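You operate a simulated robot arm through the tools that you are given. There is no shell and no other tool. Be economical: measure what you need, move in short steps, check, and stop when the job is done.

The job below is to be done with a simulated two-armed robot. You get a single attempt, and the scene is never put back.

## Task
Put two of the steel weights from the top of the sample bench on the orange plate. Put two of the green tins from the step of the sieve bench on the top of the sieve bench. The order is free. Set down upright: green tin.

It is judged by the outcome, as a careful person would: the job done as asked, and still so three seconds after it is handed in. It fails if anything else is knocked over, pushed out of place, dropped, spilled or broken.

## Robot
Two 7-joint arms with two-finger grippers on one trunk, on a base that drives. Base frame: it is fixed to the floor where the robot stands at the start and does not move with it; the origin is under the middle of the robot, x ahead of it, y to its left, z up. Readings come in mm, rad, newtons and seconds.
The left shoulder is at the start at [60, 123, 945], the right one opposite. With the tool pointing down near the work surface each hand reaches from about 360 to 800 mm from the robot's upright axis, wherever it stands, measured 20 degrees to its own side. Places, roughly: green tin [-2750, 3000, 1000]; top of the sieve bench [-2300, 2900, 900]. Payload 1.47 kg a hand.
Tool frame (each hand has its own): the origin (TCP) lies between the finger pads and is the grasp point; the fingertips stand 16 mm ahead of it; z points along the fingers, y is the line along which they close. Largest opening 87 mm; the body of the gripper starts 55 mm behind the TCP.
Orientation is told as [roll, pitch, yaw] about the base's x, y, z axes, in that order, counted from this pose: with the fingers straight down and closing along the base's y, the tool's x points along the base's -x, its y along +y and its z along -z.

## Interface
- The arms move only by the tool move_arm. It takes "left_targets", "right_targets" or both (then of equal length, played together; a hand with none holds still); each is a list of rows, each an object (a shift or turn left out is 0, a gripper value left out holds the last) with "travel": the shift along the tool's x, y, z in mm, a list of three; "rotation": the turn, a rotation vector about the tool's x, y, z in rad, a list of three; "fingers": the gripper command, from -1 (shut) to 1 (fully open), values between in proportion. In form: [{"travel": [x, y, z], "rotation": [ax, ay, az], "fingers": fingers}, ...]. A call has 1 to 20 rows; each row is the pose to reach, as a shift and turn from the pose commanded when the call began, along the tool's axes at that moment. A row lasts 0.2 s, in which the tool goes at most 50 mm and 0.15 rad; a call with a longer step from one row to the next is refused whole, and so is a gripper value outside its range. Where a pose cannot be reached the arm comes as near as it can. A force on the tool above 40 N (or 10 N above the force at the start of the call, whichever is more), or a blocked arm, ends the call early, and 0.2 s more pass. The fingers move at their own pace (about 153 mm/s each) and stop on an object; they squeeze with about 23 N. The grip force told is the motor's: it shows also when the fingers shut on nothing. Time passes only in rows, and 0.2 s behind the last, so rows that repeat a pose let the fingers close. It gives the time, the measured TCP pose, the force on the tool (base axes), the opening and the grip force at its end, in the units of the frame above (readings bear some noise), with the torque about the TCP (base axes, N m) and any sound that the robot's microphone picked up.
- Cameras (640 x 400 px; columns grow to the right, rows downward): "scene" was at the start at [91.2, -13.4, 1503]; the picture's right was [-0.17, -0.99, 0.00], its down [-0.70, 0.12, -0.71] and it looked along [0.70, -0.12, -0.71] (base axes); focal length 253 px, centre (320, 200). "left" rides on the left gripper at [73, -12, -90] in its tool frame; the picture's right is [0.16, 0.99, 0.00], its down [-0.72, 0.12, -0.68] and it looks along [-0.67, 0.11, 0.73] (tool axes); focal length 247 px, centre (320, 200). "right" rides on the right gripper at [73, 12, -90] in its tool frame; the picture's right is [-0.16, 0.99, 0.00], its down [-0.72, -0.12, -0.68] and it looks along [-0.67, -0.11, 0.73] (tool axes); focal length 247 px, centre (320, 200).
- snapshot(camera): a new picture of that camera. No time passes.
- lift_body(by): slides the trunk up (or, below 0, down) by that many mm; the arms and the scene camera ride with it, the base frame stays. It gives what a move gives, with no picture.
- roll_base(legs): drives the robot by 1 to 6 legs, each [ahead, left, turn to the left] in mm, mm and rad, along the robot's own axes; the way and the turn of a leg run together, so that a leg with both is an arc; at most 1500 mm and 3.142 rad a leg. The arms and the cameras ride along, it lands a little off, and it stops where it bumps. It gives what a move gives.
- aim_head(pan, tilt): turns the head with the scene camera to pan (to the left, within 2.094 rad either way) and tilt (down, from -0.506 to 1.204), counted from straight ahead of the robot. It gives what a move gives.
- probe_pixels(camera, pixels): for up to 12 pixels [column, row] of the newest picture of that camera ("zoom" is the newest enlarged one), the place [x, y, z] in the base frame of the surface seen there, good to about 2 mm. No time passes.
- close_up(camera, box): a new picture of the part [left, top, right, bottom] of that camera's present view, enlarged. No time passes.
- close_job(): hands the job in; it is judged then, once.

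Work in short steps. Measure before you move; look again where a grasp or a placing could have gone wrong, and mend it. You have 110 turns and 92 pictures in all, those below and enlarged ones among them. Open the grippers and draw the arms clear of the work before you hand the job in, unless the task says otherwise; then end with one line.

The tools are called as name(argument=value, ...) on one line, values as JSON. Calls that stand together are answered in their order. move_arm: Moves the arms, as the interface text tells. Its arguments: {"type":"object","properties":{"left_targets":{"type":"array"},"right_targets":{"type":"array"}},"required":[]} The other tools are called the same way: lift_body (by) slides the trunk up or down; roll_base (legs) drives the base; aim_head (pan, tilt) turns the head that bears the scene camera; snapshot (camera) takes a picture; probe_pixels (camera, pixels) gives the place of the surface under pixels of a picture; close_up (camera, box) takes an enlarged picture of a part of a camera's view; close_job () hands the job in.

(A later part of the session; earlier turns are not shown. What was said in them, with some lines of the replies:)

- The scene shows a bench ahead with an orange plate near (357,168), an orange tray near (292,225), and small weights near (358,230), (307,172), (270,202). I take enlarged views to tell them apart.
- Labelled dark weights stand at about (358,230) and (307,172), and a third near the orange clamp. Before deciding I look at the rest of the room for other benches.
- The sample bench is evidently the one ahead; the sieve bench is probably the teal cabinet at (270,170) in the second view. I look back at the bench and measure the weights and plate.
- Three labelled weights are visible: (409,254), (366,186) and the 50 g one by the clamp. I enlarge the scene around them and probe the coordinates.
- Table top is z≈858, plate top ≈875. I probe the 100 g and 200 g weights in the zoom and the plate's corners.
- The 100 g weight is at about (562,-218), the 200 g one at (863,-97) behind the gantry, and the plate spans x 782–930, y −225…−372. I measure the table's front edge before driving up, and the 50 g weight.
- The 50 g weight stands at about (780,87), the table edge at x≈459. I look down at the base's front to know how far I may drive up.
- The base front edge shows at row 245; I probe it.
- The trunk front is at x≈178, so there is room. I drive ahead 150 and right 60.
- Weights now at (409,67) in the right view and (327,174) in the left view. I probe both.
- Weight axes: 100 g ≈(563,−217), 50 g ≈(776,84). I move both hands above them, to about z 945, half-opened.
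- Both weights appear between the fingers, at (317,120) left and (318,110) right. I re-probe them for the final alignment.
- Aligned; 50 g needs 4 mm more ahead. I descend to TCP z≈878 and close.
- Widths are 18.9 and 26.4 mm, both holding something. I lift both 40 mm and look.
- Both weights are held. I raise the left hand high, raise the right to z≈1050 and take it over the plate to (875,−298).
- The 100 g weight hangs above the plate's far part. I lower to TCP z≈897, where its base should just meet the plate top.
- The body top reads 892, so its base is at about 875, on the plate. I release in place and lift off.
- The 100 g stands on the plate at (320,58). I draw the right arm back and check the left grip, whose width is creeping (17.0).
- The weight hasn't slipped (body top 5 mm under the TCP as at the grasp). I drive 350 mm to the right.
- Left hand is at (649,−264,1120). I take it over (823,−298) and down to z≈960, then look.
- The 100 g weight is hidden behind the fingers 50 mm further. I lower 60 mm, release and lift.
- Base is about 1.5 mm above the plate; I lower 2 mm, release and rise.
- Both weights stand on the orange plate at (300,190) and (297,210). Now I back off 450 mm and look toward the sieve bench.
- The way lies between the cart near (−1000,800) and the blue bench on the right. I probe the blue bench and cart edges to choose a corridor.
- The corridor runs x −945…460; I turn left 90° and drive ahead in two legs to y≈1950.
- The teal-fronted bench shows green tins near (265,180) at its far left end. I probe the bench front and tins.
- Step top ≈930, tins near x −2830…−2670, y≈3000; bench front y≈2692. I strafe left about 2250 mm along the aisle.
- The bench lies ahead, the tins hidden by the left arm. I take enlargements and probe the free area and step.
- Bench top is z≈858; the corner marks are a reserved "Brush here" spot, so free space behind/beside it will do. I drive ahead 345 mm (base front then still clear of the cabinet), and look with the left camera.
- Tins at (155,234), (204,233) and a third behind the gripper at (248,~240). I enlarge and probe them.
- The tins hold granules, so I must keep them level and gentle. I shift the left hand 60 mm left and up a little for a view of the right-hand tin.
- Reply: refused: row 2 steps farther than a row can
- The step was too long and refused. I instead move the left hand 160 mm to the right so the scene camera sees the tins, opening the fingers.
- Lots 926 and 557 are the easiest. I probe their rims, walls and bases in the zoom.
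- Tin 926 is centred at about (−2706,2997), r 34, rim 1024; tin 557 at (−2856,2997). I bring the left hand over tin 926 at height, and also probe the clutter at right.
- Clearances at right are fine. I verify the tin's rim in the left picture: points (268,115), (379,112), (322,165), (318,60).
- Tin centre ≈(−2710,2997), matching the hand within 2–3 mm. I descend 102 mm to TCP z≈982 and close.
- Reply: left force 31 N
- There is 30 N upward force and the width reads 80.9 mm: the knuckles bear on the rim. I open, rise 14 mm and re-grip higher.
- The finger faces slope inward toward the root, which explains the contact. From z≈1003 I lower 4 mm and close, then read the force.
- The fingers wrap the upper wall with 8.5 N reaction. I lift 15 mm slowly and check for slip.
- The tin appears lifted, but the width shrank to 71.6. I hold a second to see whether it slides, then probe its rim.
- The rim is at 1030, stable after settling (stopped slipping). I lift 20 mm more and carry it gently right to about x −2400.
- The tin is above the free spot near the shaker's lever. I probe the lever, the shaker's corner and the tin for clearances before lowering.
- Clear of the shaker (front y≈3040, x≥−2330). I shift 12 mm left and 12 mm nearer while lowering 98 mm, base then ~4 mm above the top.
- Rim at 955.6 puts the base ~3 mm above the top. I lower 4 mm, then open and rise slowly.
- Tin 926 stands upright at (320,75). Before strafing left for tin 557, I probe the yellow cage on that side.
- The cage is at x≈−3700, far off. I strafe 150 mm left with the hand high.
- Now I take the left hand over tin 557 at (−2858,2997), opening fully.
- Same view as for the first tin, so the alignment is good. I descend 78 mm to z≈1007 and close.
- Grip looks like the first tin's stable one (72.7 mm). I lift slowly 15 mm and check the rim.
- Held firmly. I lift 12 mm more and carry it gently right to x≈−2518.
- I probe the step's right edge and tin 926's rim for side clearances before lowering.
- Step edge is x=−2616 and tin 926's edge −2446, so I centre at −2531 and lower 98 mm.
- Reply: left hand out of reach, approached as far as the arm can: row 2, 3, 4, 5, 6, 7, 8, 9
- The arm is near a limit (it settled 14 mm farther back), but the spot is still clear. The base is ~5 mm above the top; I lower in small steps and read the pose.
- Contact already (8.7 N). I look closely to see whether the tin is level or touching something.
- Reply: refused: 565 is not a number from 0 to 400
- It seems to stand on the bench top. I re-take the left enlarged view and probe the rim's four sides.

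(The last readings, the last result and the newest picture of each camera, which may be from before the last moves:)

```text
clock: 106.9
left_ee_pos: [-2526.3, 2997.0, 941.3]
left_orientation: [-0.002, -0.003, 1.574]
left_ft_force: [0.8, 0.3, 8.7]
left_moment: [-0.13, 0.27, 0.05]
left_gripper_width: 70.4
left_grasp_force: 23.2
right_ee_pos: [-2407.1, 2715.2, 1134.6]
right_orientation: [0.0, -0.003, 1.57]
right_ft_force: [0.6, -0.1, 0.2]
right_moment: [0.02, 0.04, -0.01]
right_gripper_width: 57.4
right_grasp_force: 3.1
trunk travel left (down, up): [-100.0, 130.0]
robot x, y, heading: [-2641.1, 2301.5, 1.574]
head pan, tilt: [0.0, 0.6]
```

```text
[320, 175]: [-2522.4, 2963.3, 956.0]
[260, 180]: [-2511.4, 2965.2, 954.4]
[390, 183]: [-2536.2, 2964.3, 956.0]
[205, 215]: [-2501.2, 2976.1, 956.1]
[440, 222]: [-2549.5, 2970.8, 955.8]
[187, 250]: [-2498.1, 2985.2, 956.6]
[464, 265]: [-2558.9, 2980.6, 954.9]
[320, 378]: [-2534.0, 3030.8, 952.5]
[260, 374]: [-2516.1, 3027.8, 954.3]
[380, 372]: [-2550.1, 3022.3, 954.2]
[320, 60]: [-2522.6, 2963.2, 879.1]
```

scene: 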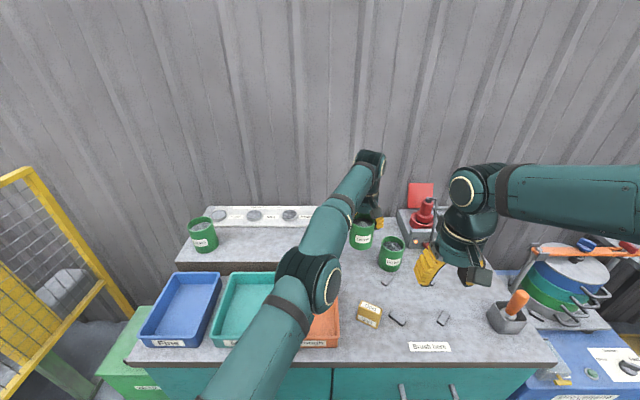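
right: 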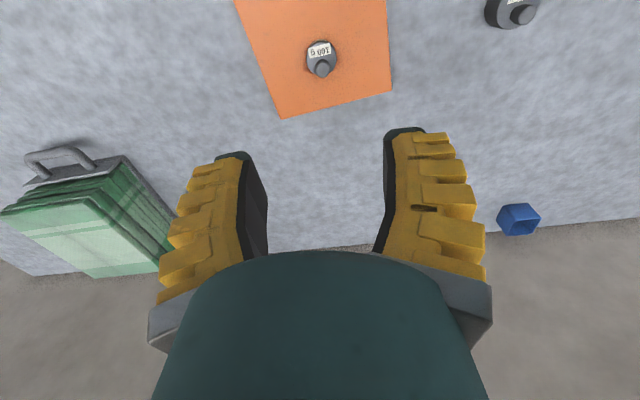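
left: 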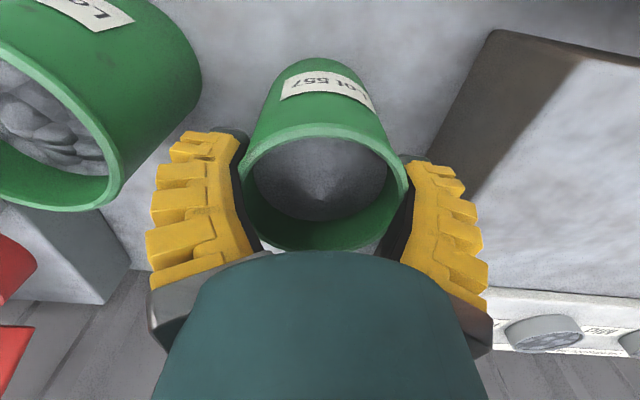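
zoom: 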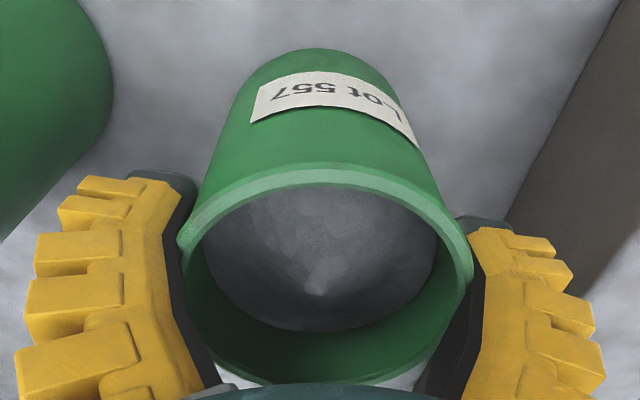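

The rim is level at ~955. I lower 2 mm more and watch the force.

move_arm(left_targets=[{"travel": [0, 0, 1]}, {"travel": [0, 0, 2]}, {"travel": [0, 0, 2]}])

close_up(camera="scene", box=[320, 190, 440, 290])

probe_pixels(camera="zoom", pixels=[[366, 248], [220, 233], [222, 306], [222, 316], [355, 325], [355, 318], [330, 208], [413, 215]])

```text
clock: 107.7
left_ee_pos: [-2525.6, 2998.0, 940.0]
left_orientation: [-0.002, -0.004, 1.573]
left_ft_force: [6.8, 6.7, 22.0]
left_moment: [-0.14, -0.12, 0.06]
left_gripper_width: 70.7
left_grasp_force: 23.3
right_ee_pos: [-2406.3, 2715.2, 1135.7]
right_orientation: [0.0, -0.003, 1.569]
right_ft_force: [0.3, -0.1, 0.4]
right_moment: [0.03, 0.0, -0.04]
right_gripper_width: 57.3
right_grasp_force: 3.1
trunk travel left (down, up): [-100.0, 130.0]
robot x, y, heading: [-2642.2, 2304.9, 1.567]
head pan, tilt: [0.0, 0.6]
```

```text
4.00 times, centred on (380, 240) of scene
```

zoom: 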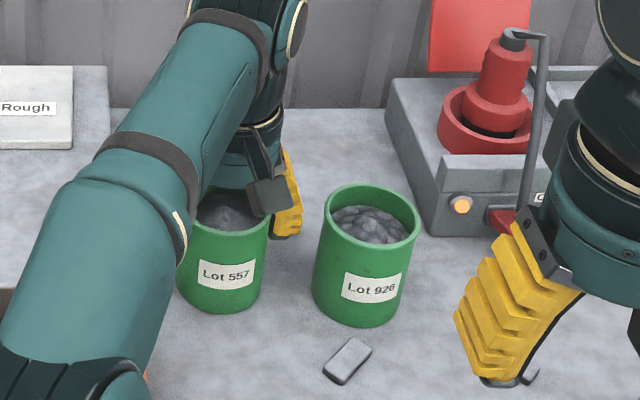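

```text
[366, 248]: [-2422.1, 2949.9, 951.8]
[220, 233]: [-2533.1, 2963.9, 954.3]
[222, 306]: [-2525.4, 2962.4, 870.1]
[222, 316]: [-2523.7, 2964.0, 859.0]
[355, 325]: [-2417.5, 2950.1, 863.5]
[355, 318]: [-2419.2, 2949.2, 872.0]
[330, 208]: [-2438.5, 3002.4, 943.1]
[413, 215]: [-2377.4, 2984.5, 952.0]
```

Firm contact with the bench top, tin level. I ease up 2 mm, open fully, wait, then rise.

move_arm(left_targets=[{"travel": [0, 0, -1]}, {"travel": [0, 0, -1], "fingers": 0.7}, {"travel": [0, 0, -1], "fingers": 1}, {"travel": [0, 0, -1]}, {"travel": [0, 0, -6]}, {"travel": [0, 0, -16]}, {"travel": [0, 0, -30]}])

snapshot(camera="left")

```text
clock: 109.3
left_ee_pos: [-2526.6, 2998.1, 967.8]
left_orientation: [-0.001, 0.0, 1.572]
left_ft_force: [-0.5, 0.4, -1.7]
left_moment: [-0.02, 0.01, -0.01]
left_gripper_width: 86.9
left_grasp_force: 0.1
right_ee_pos: [-2407.1, 2715.6, 1133.3]
right_orientation: [0.001, -0.002, 1.571]
right_ft_force: [-0.5, 0.1, -0.9]
right_moment: [0.03, 0.01, 0.02]
right_gripper_width: 57.5
right_grasp_force: 3.9
trunk travel left (down, up): [-100.0, 130.0]
robot x, y, heading: [-2643.2, 2303.1, 1.572]
head pan, tilt: [0.0, 0.6]
```

```text
27 pictures are left
```

left: 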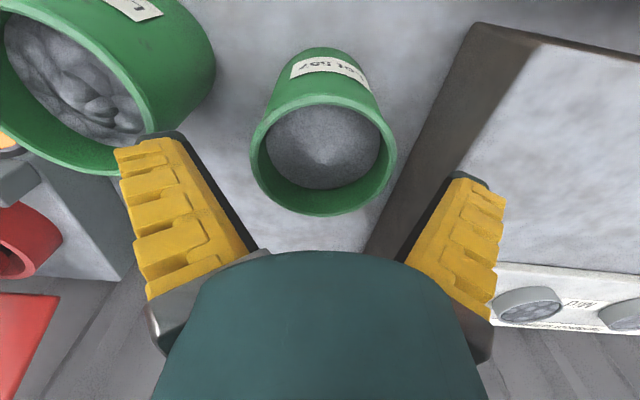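

The tin stands free. I raise the hand straight up 170 mm, then draw it back toward the robot.

move_arm(left_targets=[{"travel": [0, 0, -40]}, {"travel": [0, 0, -80]}, {"travel": [0, 0, -120]}, {"travel": [0, 0, -160]}, {"travel": [0, 0, -170]}, {"travel": [45, 0, -170]}, {"travel": [90, 10, -170]}, {"travel": [135, 20, -170]}, {"travel": [180, 30, -170]}, {"travel": [225, 40, -170]}], right_targets=[{"fingers": 1}, {"travel": [0, 0, 0]}, {"travel": [0, 0, 0]}, {"travel": [0, 0, 0]}, {"travel": [0, 0, 0]}, {"travel": [0, 0, 0]}, {"travel": [0, 0, 0]}, {"travel": [0, 0, 0]}, {"travel": [0, 0, 0]}, {"travel": [0, 0, 0]}])

roll_base(legs=[[-400, 0, 0]])

snapshot(camera="scene")

close_up(camera="scene", box=[200, 140, 440, 280])

```text
clock: 111.5
left_ee_pos: [-2483.3, 2908.8, 1191.0]
left_orientation: [0.0, 0.001, 1.572]
left_ft_force: [1.0, 0.5, 0.2]
left_moment: [0.02, 0.0, -0.01]
left_gripper_width: 87.1
left_grasp_force: 0.1
left hand out of reach, approached as far as the arm can: row 1, 2, 3, 4, 5, 7, 8, 9, 10
right_ee_pos: [-2405.3, 2715.4, 1133.2]
right_orientation: [0.0, -0.001, 1.572]
right_ft_force: [0.2, -0.6, -0.4]
right_moment: [0.03, 0.01, -0.02]
right_gripper_width: 87.0
right_grasp_force: 0.0
trunk travel left (down, up): [-100.0, 130.0]
robot x, y, heading: [-2643.4, 2298.1, 1.573]
head pan, tilt: [0.0, 0.6]
```

```text
clock: 114.0
left_ee_pos: [-2484.8, 2511.6, 1189.8]
left_orientation: [0.0, 0.0, 1.575]
left_ft_force: [-1.0, -0.9, -0.3]
left_moment: [0.02, 0.0, 0.01]
left_gripper_width: 86.8
left_grasp_force: 0.1
right_ee_pos: [-2406.8, 2316.8, 1134.1]
right_orientation: [0.0, -0.002, 1.575]
right_ft_force: [0.2, -0.6, 0.0]
right_moment: [0.0, -0.01, -0.01]
right_gripper_width: 86.9
right_grasp_force: 0.1
trunk travel left (down, up): [-100.0, 130.0]
robot x, y, heading: [-2638.9, 1905.2, 1.573]
head pan, tilt: [0.0, 0.6]
```

```text
26 pictures are left
```

scene: 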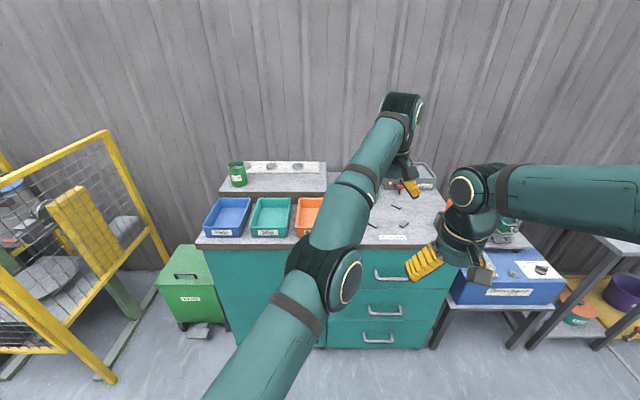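

```text
2.67 times, centred on (320, 210) of scene
```

zoom: 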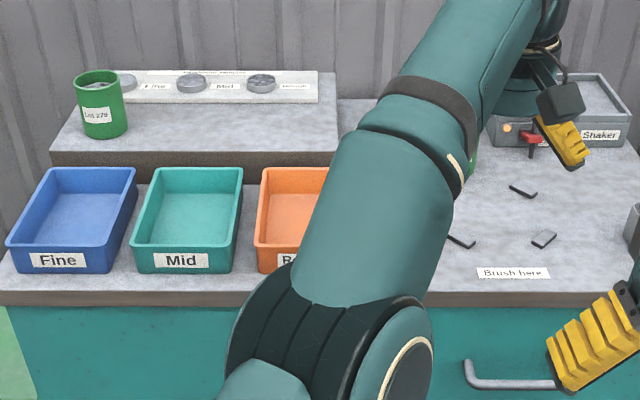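

The left arm blocks the view of the tins; I move the left hand 200 mm left and check them.

move_arm(left_targets=[{"travel": [0, 40, 0]}, {"travel": [0, 80, 0]}, {"travel": [0, 120, 0]}, {"travel": [0, 160, 0]}, {"travel": [0, 200, 0]}, {"travel": [0, 240, 0]}, {"travel": [0, 280, 0]}])

close_up(camera="scene", box=[200, 140, 440, 280])

```text
clock: 115.5
left_ee_pos: [-2756.4, 2592.4, 1216.1]
left_orientation: [-0.001, 0.004, 1.576]
left_ft_force: [0.0, 0.0, -0.2]
left_moment: [-0.04, -0.02, -0.01]
left_gripper_width: 87.2
left_grasp_force: 0.1
left hand out of reach, approached as far as the arm can: row 1, 2, 3, 4, 5, 6, 7
right_ee_pos: [-2408.9, 2319.0, 1134.9]
right_orientation: [-0.001, -0.001, 1.575]
right_ft_force: [-0.4, -0.4, 0.1]
right_moment: [-0.03, -0.04, 0.01]
right_gripper_width: 87.1
right_grasp_force: 0.0
trunk travel left (down, up): [-100.0, 130.0]
robot x, y, heading: [-2641.1, 1905.4, 1.575]
head pan, tilt: [0.0, 0.6]
```

```text
2.67 times, centred on (320, 210) of scene
```

zoom: 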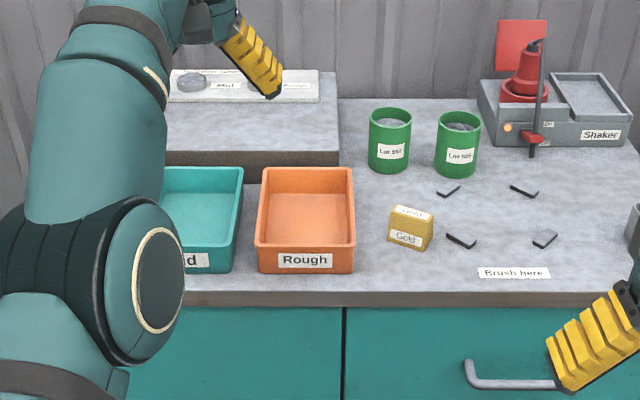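

Both tins stand upright on the bench top at (390,140) and (457,143) in the enlarged view. Nothing else has moved, the grippers are open and the arms are clear, so I hand in.

close_job()

```text
The job is handed in.
```

The job is handed in: two steel weights (100 g and 50 g) are on the orange plate, and two green tins (Lots 926 and 557) stand upright on top of the sieve bench.
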